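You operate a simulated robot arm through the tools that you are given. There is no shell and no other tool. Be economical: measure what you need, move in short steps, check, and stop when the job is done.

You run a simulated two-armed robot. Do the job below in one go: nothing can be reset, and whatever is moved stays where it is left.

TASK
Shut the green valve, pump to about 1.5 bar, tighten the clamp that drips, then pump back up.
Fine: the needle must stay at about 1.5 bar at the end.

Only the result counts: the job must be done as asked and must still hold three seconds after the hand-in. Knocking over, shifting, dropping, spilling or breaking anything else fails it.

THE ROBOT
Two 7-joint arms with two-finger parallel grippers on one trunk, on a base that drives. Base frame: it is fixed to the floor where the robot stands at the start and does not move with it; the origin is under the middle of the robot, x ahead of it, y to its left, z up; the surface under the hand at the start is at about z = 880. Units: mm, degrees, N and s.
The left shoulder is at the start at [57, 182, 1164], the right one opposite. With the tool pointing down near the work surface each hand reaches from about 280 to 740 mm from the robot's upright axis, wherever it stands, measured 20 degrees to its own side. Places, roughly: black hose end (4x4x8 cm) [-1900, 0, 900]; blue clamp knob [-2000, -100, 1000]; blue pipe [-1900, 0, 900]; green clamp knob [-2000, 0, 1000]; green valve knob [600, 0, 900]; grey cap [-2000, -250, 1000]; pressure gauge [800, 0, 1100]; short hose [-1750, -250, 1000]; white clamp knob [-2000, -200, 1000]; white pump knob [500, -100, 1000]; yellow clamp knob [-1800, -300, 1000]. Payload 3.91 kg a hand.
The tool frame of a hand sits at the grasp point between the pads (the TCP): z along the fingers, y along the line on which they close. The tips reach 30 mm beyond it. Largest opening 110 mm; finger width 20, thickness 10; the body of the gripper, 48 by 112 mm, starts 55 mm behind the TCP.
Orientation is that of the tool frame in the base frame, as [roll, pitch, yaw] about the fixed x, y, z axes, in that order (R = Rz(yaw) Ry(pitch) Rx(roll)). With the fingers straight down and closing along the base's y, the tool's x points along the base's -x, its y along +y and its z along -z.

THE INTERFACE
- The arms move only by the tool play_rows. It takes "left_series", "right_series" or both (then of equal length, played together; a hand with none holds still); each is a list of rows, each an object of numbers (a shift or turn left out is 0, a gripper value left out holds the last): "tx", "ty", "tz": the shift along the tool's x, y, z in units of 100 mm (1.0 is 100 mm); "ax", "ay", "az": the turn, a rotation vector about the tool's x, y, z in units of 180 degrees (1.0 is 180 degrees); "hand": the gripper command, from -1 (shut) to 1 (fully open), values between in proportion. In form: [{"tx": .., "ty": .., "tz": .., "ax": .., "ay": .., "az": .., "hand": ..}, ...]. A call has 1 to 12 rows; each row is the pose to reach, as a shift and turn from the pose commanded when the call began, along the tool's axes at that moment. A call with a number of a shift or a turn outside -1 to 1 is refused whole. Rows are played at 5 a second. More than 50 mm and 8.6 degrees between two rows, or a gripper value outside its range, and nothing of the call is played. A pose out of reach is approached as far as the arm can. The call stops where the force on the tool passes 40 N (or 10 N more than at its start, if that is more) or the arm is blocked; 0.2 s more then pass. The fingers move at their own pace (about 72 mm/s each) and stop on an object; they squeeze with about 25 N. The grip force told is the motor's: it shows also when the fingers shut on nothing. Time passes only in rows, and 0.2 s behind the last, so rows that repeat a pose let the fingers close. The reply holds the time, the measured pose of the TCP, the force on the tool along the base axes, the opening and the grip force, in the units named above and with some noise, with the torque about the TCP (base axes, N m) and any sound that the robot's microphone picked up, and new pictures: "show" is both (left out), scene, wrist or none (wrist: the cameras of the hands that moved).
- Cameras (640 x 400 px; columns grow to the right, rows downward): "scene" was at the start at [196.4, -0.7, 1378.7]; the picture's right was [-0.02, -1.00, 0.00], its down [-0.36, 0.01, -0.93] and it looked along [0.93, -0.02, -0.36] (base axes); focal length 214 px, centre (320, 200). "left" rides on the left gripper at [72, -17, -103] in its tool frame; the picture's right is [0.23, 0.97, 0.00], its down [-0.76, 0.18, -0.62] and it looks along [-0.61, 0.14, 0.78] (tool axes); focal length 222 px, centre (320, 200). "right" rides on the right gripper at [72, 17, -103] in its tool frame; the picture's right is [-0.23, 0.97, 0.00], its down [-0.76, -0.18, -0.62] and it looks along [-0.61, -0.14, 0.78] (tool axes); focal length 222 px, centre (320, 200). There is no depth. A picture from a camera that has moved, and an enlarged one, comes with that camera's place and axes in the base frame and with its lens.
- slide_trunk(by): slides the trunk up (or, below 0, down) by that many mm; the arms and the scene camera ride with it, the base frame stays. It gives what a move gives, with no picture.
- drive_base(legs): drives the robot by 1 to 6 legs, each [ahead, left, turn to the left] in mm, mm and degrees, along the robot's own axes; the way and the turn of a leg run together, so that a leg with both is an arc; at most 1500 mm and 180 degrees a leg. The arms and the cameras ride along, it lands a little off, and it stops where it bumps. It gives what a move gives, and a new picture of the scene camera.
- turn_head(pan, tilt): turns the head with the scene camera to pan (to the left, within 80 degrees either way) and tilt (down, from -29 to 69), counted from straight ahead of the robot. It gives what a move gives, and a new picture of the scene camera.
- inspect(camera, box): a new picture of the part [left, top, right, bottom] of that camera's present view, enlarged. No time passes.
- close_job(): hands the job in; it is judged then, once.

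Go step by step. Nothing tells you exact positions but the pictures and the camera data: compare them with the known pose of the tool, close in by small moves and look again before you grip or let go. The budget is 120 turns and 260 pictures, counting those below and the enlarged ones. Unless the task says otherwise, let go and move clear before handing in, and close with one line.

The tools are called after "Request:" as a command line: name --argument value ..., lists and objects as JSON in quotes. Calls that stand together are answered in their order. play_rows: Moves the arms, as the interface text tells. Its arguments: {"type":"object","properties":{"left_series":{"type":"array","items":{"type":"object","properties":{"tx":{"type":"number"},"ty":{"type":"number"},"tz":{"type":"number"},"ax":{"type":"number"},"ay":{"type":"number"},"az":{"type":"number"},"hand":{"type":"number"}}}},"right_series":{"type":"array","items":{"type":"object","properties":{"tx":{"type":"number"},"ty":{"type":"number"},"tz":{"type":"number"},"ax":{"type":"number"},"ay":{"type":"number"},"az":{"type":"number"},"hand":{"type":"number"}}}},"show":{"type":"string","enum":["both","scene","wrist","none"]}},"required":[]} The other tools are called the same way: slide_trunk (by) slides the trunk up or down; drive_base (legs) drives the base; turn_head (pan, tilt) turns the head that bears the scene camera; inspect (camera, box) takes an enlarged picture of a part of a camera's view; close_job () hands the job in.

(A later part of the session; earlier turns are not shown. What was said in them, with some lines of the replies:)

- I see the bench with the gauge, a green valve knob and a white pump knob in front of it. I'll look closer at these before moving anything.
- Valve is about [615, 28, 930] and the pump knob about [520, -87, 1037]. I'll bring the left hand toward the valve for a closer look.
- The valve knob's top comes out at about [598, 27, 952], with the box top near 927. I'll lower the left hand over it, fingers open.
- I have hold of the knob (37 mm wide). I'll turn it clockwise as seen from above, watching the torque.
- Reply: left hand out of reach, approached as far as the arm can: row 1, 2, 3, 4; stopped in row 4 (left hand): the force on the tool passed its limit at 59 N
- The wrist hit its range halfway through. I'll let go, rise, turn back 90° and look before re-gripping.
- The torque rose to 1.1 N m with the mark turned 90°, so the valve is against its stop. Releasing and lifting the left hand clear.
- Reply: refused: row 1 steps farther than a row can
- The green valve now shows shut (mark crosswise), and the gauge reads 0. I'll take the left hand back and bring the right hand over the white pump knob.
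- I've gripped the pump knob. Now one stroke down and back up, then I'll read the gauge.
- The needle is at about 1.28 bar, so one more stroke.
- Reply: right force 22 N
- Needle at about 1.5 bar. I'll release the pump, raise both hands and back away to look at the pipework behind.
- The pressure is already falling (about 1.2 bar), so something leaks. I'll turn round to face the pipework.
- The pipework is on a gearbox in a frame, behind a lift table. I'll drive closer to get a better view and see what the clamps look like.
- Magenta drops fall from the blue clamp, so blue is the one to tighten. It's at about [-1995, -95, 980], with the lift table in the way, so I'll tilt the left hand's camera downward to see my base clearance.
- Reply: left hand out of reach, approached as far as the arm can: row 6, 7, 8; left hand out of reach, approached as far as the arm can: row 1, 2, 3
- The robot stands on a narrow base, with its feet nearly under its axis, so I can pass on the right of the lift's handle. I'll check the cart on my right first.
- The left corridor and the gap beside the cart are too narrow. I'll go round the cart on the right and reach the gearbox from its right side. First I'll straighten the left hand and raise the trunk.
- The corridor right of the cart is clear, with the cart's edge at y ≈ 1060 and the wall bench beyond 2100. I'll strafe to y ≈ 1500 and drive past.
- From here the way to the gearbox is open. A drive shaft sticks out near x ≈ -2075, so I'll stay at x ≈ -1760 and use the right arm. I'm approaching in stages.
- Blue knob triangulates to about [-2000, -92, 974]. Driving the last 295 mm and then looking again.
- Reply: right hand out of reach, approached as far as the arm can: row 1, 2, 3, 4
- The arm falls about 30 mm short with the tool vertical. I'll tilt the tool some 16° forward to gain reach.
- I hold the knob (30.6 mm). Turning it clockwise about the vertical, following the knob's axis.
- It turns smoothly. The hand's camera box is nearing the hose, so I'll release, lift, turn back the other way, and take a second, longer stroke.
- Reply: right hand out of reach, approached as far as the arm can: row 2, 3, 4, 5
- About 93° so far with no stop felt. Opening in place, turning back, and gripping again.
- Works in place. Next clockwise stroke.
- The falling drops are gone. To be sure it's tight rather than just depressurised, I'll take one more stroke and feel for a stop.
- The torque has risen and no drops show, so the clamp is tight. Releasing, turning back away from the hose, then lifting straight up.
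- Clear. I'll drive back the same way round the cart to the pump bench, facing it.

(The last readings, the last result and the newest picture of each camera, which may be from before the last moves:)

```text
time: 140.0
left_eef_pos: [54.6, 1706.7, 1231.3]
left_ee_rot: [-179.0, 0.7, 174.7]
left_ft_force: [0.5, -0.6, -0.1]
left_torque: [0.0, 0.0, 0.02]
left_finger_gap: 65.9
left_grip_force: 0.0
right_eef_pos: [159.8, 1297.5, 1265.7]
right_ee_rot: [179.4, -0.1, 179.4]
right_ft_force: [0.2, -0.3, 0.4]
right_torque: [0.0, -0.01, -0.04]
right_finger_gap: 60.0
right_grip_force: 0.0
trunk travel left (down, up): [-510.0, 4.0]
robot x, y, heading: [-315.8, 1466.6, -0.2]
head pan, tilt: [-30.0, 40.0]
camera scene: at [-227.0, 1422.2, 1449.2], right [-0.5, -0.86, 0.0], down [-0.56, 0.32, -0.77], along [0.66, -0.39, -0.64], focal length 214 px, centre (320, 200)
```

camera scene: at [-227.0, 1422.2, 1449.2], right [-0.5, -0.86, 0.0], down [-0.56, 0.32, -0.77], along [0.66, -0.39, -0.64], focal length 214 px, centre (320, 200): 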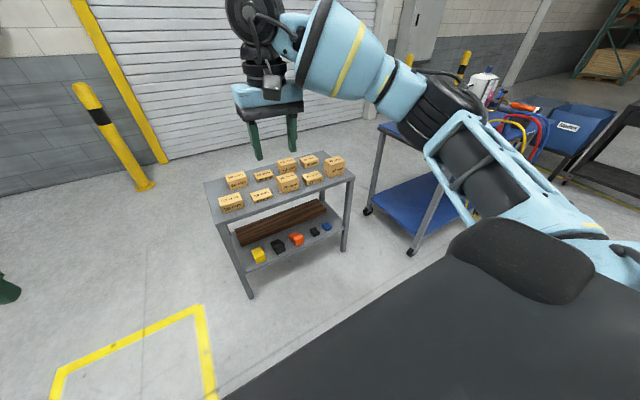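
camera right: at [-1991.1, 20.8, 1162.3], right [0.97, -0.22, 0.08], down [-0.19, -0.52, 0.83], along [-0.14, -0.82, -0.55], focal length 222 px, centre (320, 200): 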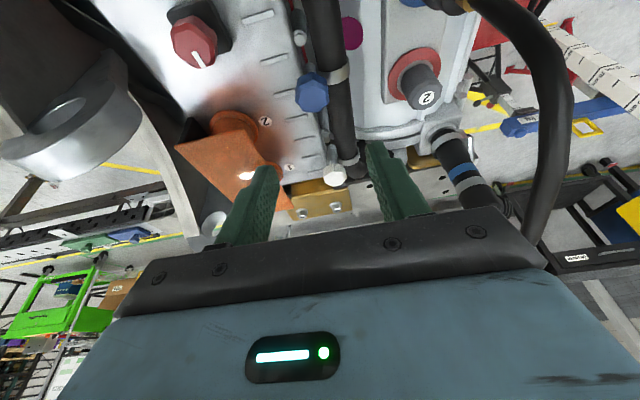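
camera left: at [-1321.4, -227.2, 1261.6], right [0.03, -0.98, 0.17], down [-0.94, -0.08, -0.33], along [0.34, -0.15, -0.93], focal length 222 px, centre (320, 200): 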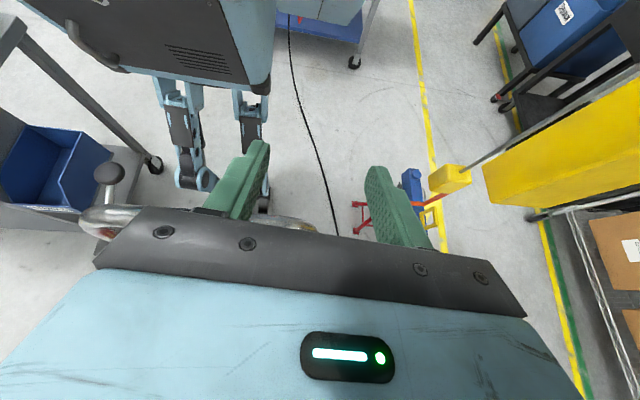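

Request:
drive_base --legs '[[0, -1466, 0]]'

Request:
turn_head --pan 0 --tilt 40

```text
time: 153.1
left_eef_pos: [39.5, 230.3, 1231.3]
left_ee_rot: [-179.0, 0.6, 173.7]
left_ft_force: [0.7, -0.6, -0.2]
left_torque: [0.01, -0.01, 0.04]
left_finger_gap: 65.8
left_grip_force: 0.1
right_eef_pos: [138.9, -180.8, 1265.1]
right_ee_rot: [179.4, 0.0, 178.5]
right_ft_force: [0.4, -0.3, 0.0]
right_torque: [0.01, -0.03, 0.0]
right_finger_gap: 60.5
right_grip_force: 0.1
trunk travel left (down, up): [-510.0, 4.0]
robot x, y, heading: [-336.5, -6.2, -1.2]
head pan, tilt: [-30.0, 40.0]
camera scene: at [-246.3, -50.2, 1449.2], right [-0.52, -0.86, 0.0], down [-0.55, 0.33, -0.77], along [0.66, -0.4, -0.64], focal length 214 px, centre (320, 200)
```

scene: 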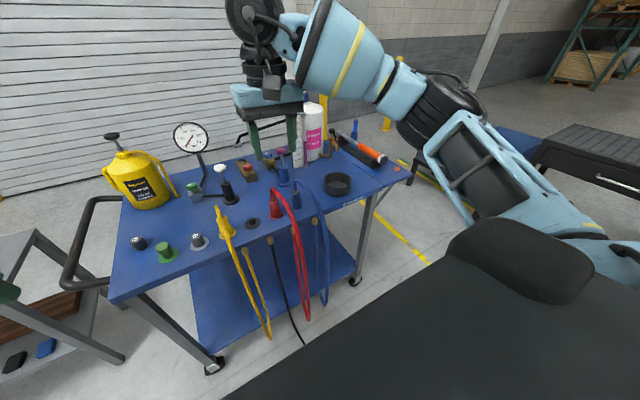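

```text
time: 154.0
left_eef_pos: [40.0, 231.4, 1230.3]
left_ee_rot: [-179.0, 0.6, 173.7]
left_ft_force: [-0.5, -0.5, 0.0]
left_torque: [-0.01, 0.01, 0.02]
left_finger_gap: 65.9
left_grip_force: 0.1
right_eef_pos: [138.1, -181.8, 1264.5]
right_ee_rot: [179.4, 0.1, 178.5]
right_ft_force: [0.2, 0.7, 0.0]
right_torque: [-0.05, 0.01, 0.0]
right_finger_gap: 60.4
right_grip_force: 0.0
trunk travel left (down, up): [-510.0, 4.0]
robot x, y, heading: [-336.1, -9.4, -1.3]
head pan, tilt: [0.0, 40.0]
camera scene: at [-234.0, -8.1, 1449.2], right [-0.02, -1.0, 0.0], down [-0.64, 0.01, -0.77], along [0.77, -0.02, -0.64], focal length 214 px, centre (320, 200)
```

scene: 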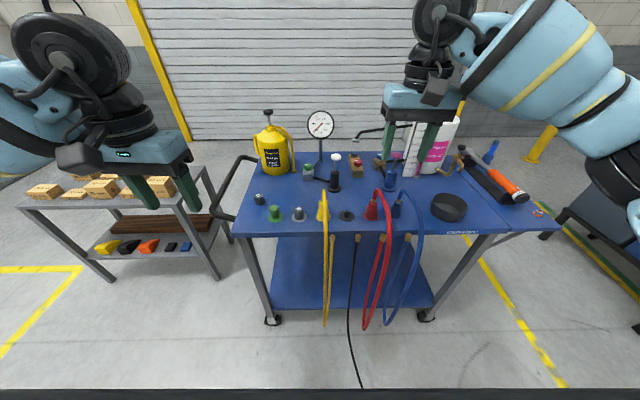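

Request:
drive_base --legs '[[0, 0, 1.3], [325, 0, 0]]'

Request:
slide_trunk --by -85

Request:
inspect --camera "scene" --box '[270, 60, 430, 200]'

Request:
inspect --camera "right" --box '[0, 0, 640, 400]'

```text
time: 156.5
left_eef_pos: [353.8, 242.6, 1230.7]
left_ee_rot: [-178.9, 0.7, 175.2]
left_ft_force: [0.2, 0.5, 0.0]
left_torque: [0.01, 0.01, 0.0]
left_finger_gap: 66.0
left_grip_force: 0.0
right_eef_pos: [459.5, -168.0, 1264.9]
right_ee_rot: [179.4, 0.1, -180.0]
right_ft_force: [-0.5, -0.4, -0.2]
right_torque: [0.04, 0.0, 0.0]
right_finger_gap: 60.5
right_grip_force: 0.0
trunk travel left (down, up): [-510.0, 4.0]
robot x, y, heading: [-18.6, -6.2, 0.1]
head pan, tilt: [0.0, 40.0]
camera scene: at [84.3, -4.5, 1449.3], right [0.0, -1.0, 0.0], down [-0.64, 0.0, -0.77], along [0.77, 0.0, -0.64], focal length 214 px, centre (320, 200)
```

scene: 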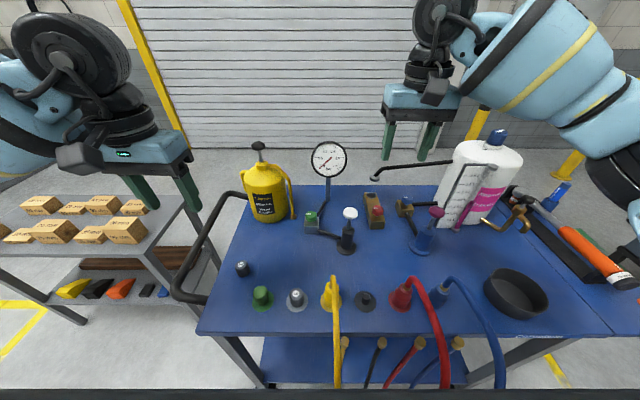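

```text
time: 157.7
left_eef_pos: [351.4, 241.1, 1146.9]
left_ee_rot: [-179.0, 0.7, 175.2]
left_ft_force: [-0.4, -0.2, 0.4]
left_torque: [-0.01, -0.01, 0.02]
left_finger_gap: 65.7
left_grip_force: 0.0
right_eef_pos: [459.6, -167.9, 1182.1]
right_ee_rot: [179.4, 0.1, -179.9]
right_ft_force: [-0.3, 0.1, 0.4]
right_torque: [-0.01, -0.01, 0.0]
right_finger_gap: 60.5
right_grip_force: 0.1
trunk travel left (down, up): [-425.0, 89.0]
robot x, y, heading: [-17.5, -6.5, 0.3]
head pan, tilt: [0.0, 40.0]
```

```text
2.86 times, centred on (350, 130) of scene
camera zoom: at [170.7, -4.1, 1349.1], right [0.0, -1.0, 0.0], down [-0.64, 0.0, -0.77], along [0.77, 0.0, -0.64], focal length 613 px, centre (234, 400)
```

zoom: 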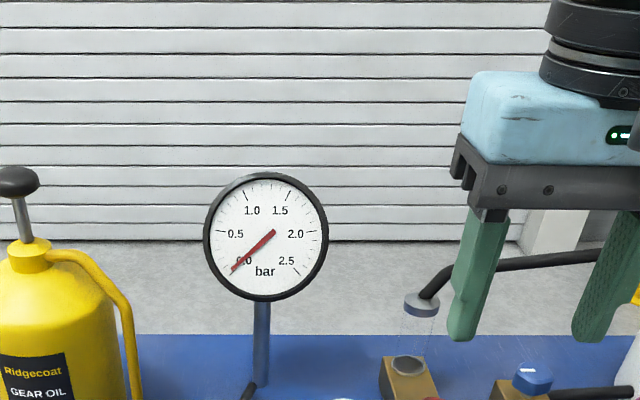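

```text
1.00 times, centred on (320, 200) of right (not enlarged: the box is as wide or as high as the picture)
camera zoom: at [387.4, -152.1, 1285.1], right [0.23, 0.97, 0.01], down [0.76, -0.18, 0.62], along [0.61, -0.13, -0.78], focal length 222 px, centre (320, 200)
```

zoom: 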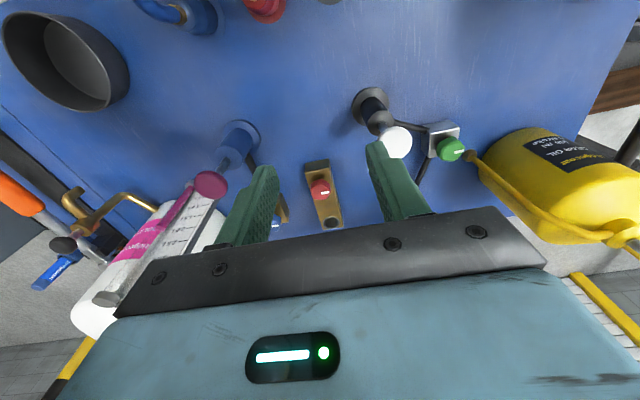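

The gauge is at 0 (the leak drained it). Moving the right hand back over the pump knob.

Request:
play_rows --right_series '[{"tx": -0.2, "ty": 0.25, "tz": 0.1, "hand": 0.4}, {"tx": -0.4, "ty": 0.5, "tz": 0.3}, {"tx": -0.55, "ty": 0.7, "tz": 0.5}, {"tx": -0.6, "ty": 0.795, "tz": 0.65}, {"tx": -0.6, "ty": 0.795, "tz": 0.65}]' --show "wrist"

```text
time: 158.9
left_eef_pos: [351.9, 240.7, 1147.0]
left_ee_rot: [-179.0, 0.7, 175.2]
left_ft_force: [-0.4, 0.4, -0.9]
left_torque: [-0.02, 0.0, 0.01]
left_finger_gap: 65.9
left_grip_force: 0.1
right_eef_pos: [518.9, -87.1, 1117.6]
right_ee_rot: [179.5, 0.1, 179.9]
right_ft_force: [-0.1, 0.2, 0.1]
right_torque: [-0.04, 0.01, 0.03]
right_finger_gap: 77.0
right_grip_force: 0.1
trunk travel left (down, up): [-425.0, 89.0]
robot x, y, heading: [-18.9, -7.4, 0.4]
head pan, tilt: [0.0, 40.0]
camera right: at [446.4, -71.9, 1221.2], right [0.23, 0.97, 0.01], down [0.76, -0.18, 0.62], along [0.61, -0.13, -0.78], focal length 222 px, centre (320, 200)
```

right: 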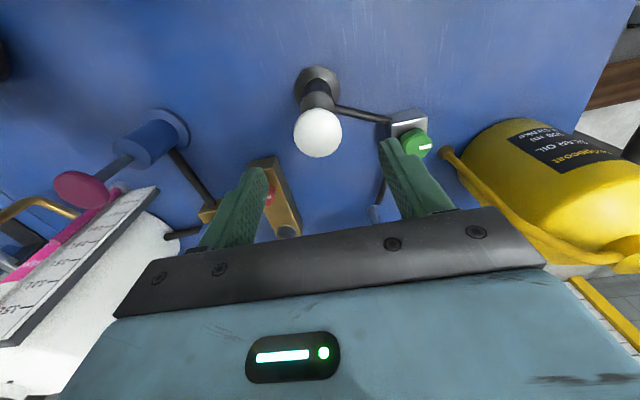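

Request:
play_rows --right_series '[{"ty": -0.02, "tz": 0.3}, {"ty": -0.02, "tz": 0.6}, {"ty": -0.02, "tz": 0.6, "hand": -1}, {"ty": -0.02, "tz": 0.6, "hand": -1}, {"ty": -0.02, "tz": 0.6, "hand": -1}, {"ty": -0.02, "tz": 0.8}, {"ty": -0.02, "tz": 0.98}]' --show "none"

Request:
inspect --camera "scene" --box '[270, 60, 430, 200]'

```text
time: 160.5
left_eef_pos: [352.6, 239.5, 1146.5]
left_ee_rot: [-179.1, 0.6, 175.2]
left_ft_force: [1.1, 0.3, -0.2]
left_torque: [0.03, -0.01, 0.0]
left_finger_gap: 66.0
left_grip_force: 0.0
right_eef_pos: [519.6, -89.4, 1019.7]
right_ee_rot: [179.4, 0.2, 179.9]
right_ft_force: [3.9, -5.2, 10.6]
right_torque: [-0.03, 0.85, 0.31]
right_finger_gap: 40.6
right_grip_force: 45.2
trunk travel left (down, up): [-425.0, 89.0]
robot x, y, heading: [-17.3, -5.0, -0.0]
head pan, tilt: [0.0, 40.0]
```

```text
2.86 times, centred on (350, 130) of scene
camera zoom: at [170.8, -4.7, 1349.2], right [0.0, -1.0, 0.0], down [-0.64, 0.0, -0.77], along [0.77, 0.0, -0.64], focal length 613 px, centre (234, 400)
```

zoom: 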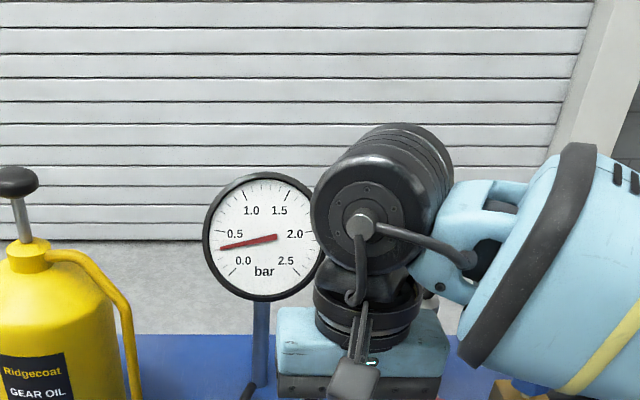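

Request:
play_rows --right_series '[{"tz": -0.19}, {"tz": -0.38}, {"tz": -0.19}, {"tz": 0.0}, {"tz": -0.19}, {"tz": -0.38}, {"tz": -0.19}, {"tz": 0.0}, {"tz": -0.19}, {"tz": -0.38}, {"tz": -0.19}, {"tz": 0.0}]' --show "none"

Request:
inspect --camera "scene" --box '[310, 100, 380, 145]'

```text
time: 163.1
left_eef_pos: [350.8, 241.3, 1145.8]
left_ee_rot: [-179.1, 0.6, 175.2]
left_ft_force: [0.3, -0.2, 0.2]
left_torque: [-0.02, 0.02, 0.01]
left_finger_gap: 66.0
left_grip_force: 0.1
right_eef_pos: [521.0, -89.6, 1019.7]
right_ee_rot: [179.3, 0.2, -180.0]
right_ft_force: [-5.6, -5.0, 10.0]
right_torque: [-0.04, 1.27, 0.23]
right_finger_gap: 40.4
right_grip_force: 44.9
trunk travel left (down, up): [-425.0, 89.0]
robot x, y, heading: [-21.1, -4.9, 0.4]
head pan, tilt: [0.0, 40.0]
```

```text
8.89 times, centred on (345, 122) of scene
camera zoom: at [169.6, -4.7, 1349.3], right [0.0, -1.0, 0.0], down [-0.64, 0.0, -0.77], along [0.77, 0.0, -0.64], focal length 1906 px, centre (98, 889)
```

zoom: 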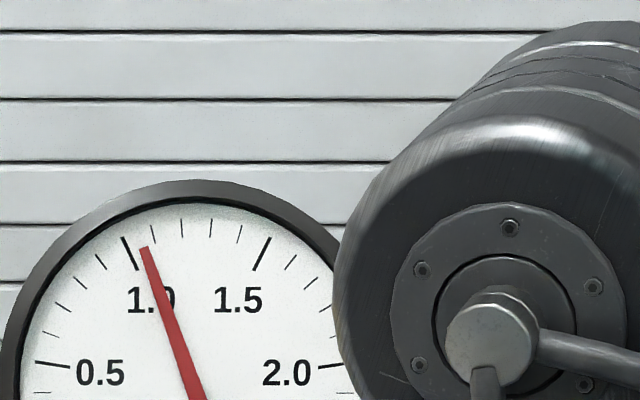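

About 1.06 bar. I'll wait two seconds to check that it holds.

Request:
play_rows --right_series '[{"tz": 0}, {"tz": 0}, {"tz": 0}, {"tz": 0}, {"tz": 0}, {"tz": 0}, {"tz": 0}, {"tz": 0}, {"tz": 0}, {"tz": 0}]' --show "none"

Request:
inspect --camera "scene" --box '[310, 100, 380, 145]'

```text
time: 165.3
left_eef_pos: [351.7, 241.5, 1146.1]
left_ee_rot: [-179.0, 0.7, 175.2]
left_ft_force: [-0.9, -0.2, -0.6]
left_torque: [0.03, 0.0, 0.02]
left_finger_gap: 66.0
left_grip_force: 0.0
right_eef_pos: [520.0, -90.1, 1019.7]
right_ee_rot: [179.4, 0.1, 180.0]
right_ft_force: [-3.2, -4.9, 9.7]
right_torque: [-0.13, 0.02, -0.03]
right_finger_gap: 40.3
right_grip_force: 45.1
trunk travel left (down, up): [-425.0, 89.0]
robot x, y, heading: [-18.0, -4.2, 0.1]
head pan, tilt: [0.0, 40.0]
```

```text
8.89 times, centred on (345, 122) of scene
camera zoom: at [169.8, -4.7, 1349.2], right [0.0, -1.0, 0.0], down [-0.64, 0.0, -0.77], along [0.77, 0.0, -0.64], focal length 1906 px, centre (98, 889)
```

zoom: 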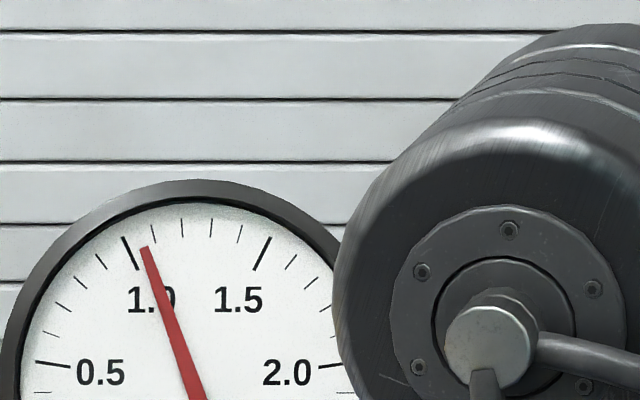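

It holds perfectly, so the leak is fixed. One more full stroke, then a partial one.

Request:
play_rows --right_series '[{"tz": -0.19}, {"tz": -0.38}, {"tz": -0.19}, {"tz": 0.0}, {"tz": 0.0}]' --show "none"

Request:
inspect --camera "scene" --box '[310, 100, 380, 145]'

```text
time: 166.5
left_eef_pos: [352.7, 241.6, 1145.3]
left_ee_rot: [-179.0, 0.6, 175.2]
left_ft_force: [-0.5, 0.3, -0.7]
left_torque: [0.02, -0.02, -0.02]
left_finger_gap: 66.0
left_grip_force: 0.0
right_eef_pos: [520.8, -89.1, 1020.9]
right_ee_rot: [179.3, 0.1, 179.9]
right_ft_force: [2.3, -0.4, 9.8]
right_torque: [0.14, 0.23, 0.01]
right_finger_gap: 40.4
right_grip_force: 45.2
trunk travel left (down, up): [-425.0, 89.0]
robot x, y, heading: [-19.3, -8.1, 0.7]
head pan, tilt: [0.0, 40.0]
```

```text
8.89 times, centred on (345, 122) of scene
camera zoom: at [170.7, -4.1, 1349.1], right [0.0, -1.0, 0.0], down [-0.64, 0.0, -0.77], along [0.77, 0.0, -0.64], focal length 1906 px, centre (98, 889)
```

zoom: 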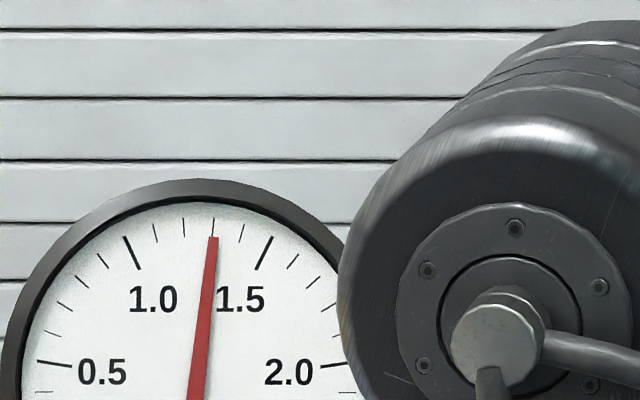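

Request:
play_rows --right_series '[{"tz": -0.14}, {"tz": -0.27}, {"tz": -0.14}, {"tz": 0.0}, {"tz": 0.0}]' --show "none"

Request:
inspect --camera "scene" --box '[310, 100, 380, 145]'

```text
time: 167.7
left_eef_pos: [352.1, 242.5, 1146.9]
left_ee_rot: [-179.1, 0.7, 175.2]
left_ft_force: [0.5, -0.2, 0.0]
left_torque: [0.01, 0.0, -0.01]
left_finger_gap: 66.1
left_grip_force: 0.1
right_eef_pos: [519.8, -89.4, 1019.8]
right_ee_rot: [179.3, 0.1, -179.9]
right_ft_force: [-2.8, 5.6, 10.7]
right_torque: [0.27, 0.65, 0.0]
right_finger_gap: 40.5
right_grip_force: 44.5
trunk travel left (down, up): [-425.0, 89.0]
robot x, y, heading: [-21.5, -5.5, 0.3]
head pan, tilt: [0.0, 40.0]
```

```text
8.89 times, centred on (345, 122) of scene
camera zoom: at [169.9, -3.1, 1349.2], right [0.0, -1.0, 0.0], down [-0.64, 0.0, -0.77], along [0.77, 0.0, -0.64], focal length 1906 px, centre (98, 889)
```

zoom: 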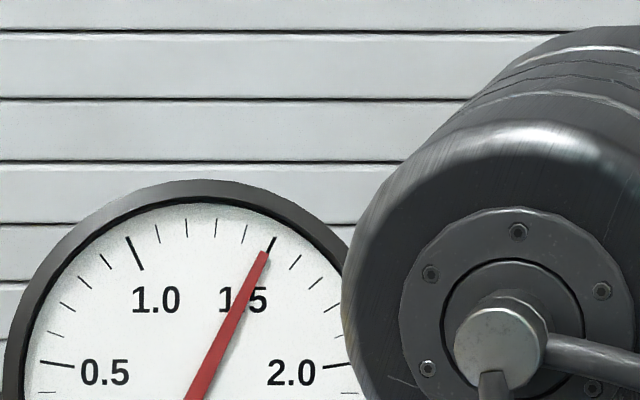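

Needle is at about 1.49 bar. Releasing the knob and moving clear, then a final check.

Request:
play_rows --right_series '[{"hand": 0.3}, {"hand": 0.3}, {"tz": -0.3}, {"tz": -0.6}, {"tz": -1.0}]' --show "none"

Request:
play_rows --right_series '[{"tx": 0.25, "ty": -0.2, "tz": -0.3}, {"tx": 0.5, "ty": -0.4, "tz": -0.6}, {"tx": 0.75, "ty": -0.6, "tz": -0.9}, {"tx": 1.0, "ty": -0.7, "tz": -1.0}, {"tx": 1.0, "ty": -0.7, "tz": -1.0}, {"tx": 1.0, "ty": -0.7, "tz": -1.0}, {"tx": 1.0, "ty": -0.7, "tz": -1.0}, {"tx": 1.0, "ty": -0.7, "tz": -1.0}, {"tx": 1.0, "ty": -0.7, "tz": -1.0}]' --show "scene"

Request:
inspect --camera "scene" --box '[290, 100, 390, 200]'

```text
time: 168.9
left_eef_pos: [351.2, 241.7, 1144.9]
left_ee_rot: [-179.0, 0.7, 175.1]
left_ft_force: [0.1, 0.6, -0.8]
left_torque: [0.0, -0.01, 0.0]
left_finger_gap: 66.1
left_grip_force: 0.1
right_eef_pos: [520.6, -91.5, 1117.8]
right_ee_rot: [179.5, 0.1, -180.0]
right_ft_force: [0.2, -0.1, -0.6]
right_torque: [0.01, -0.01, 0.0]
right_finger_gap: 71.3
right_grip_force: 0.1
trunk travel left (down, up): [-425.0, 89.0]
robot x, y, heading: [-13.9, -7.3, 0.1]
head pan, tilt: [0.0, 40.0]
```

```text
time: 170.9
left_eef_pos: [353.3, 241.1, 1144.3]
left_ee_rot: [-179.0, 0.6, 175.2]
left_ft_force: [-0.3, 0.4, -0.4]
left_torque: [0.0, 0.01, 0.0]
left_finger_gap: 66.1
left_grip_force: 0.0
right_eef_pos: [419.2, -162.2, 1216.4]
right_ee_rot: [179.4, 0.2, 179.9]
right_ft_force: [0.2, 0.9, 0.1]
right_torque: [-0.01, -0.01, -0.01]
right_finger_gap: 71.4
right_grip_force: 0.1
trunk travel left (down, up): [-425.0, 89.0]
robot x, y, heading: [-21.6, -4.1, 0.3]
head pan, tilt: [0.0, 40.0]
camera scene: at [171.0, -4.1, 1349.0], right [0.0, -1.0, 0.0], down [-0.64, 0.0, -0.77], along [0.77, 0.0, -0.64], focal length 214 px, centre (320, 200)
```

scene: 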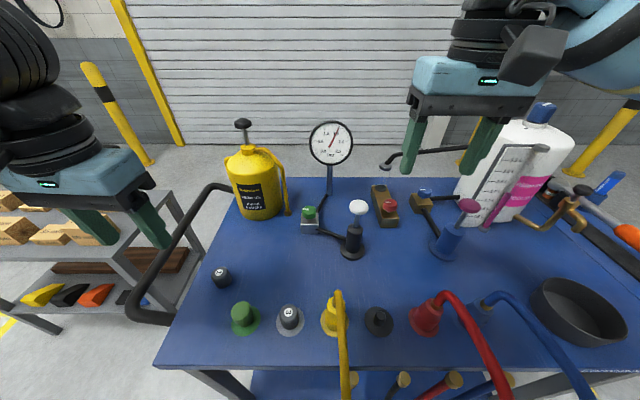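

```text
4.00 times, centred on (340, 150) of scene
camera zoom: at [171.0, -4.1, 1349.0], right [0.0, -1.0, 0.0], down [-0.64, 0.0, -0.77], along [0.77, 0.0, -0.64], focal length 858 px, centre (240, 400)
```

zoom: 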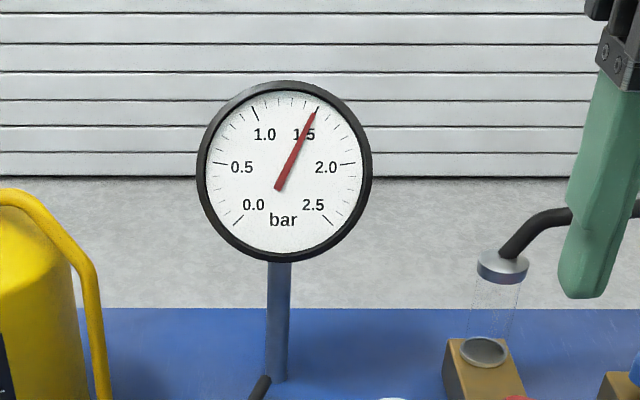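

The needle holds steady at 1.5 bar, both hands are clear, and nothing else was touched. Handing in.

Request:
close_job

```text
The job is handed in.
```

The green valve is shut, the dripping blue clamp is tightened, and the system is pumped back up: the needle held at about 1.5 bar when I handed in.
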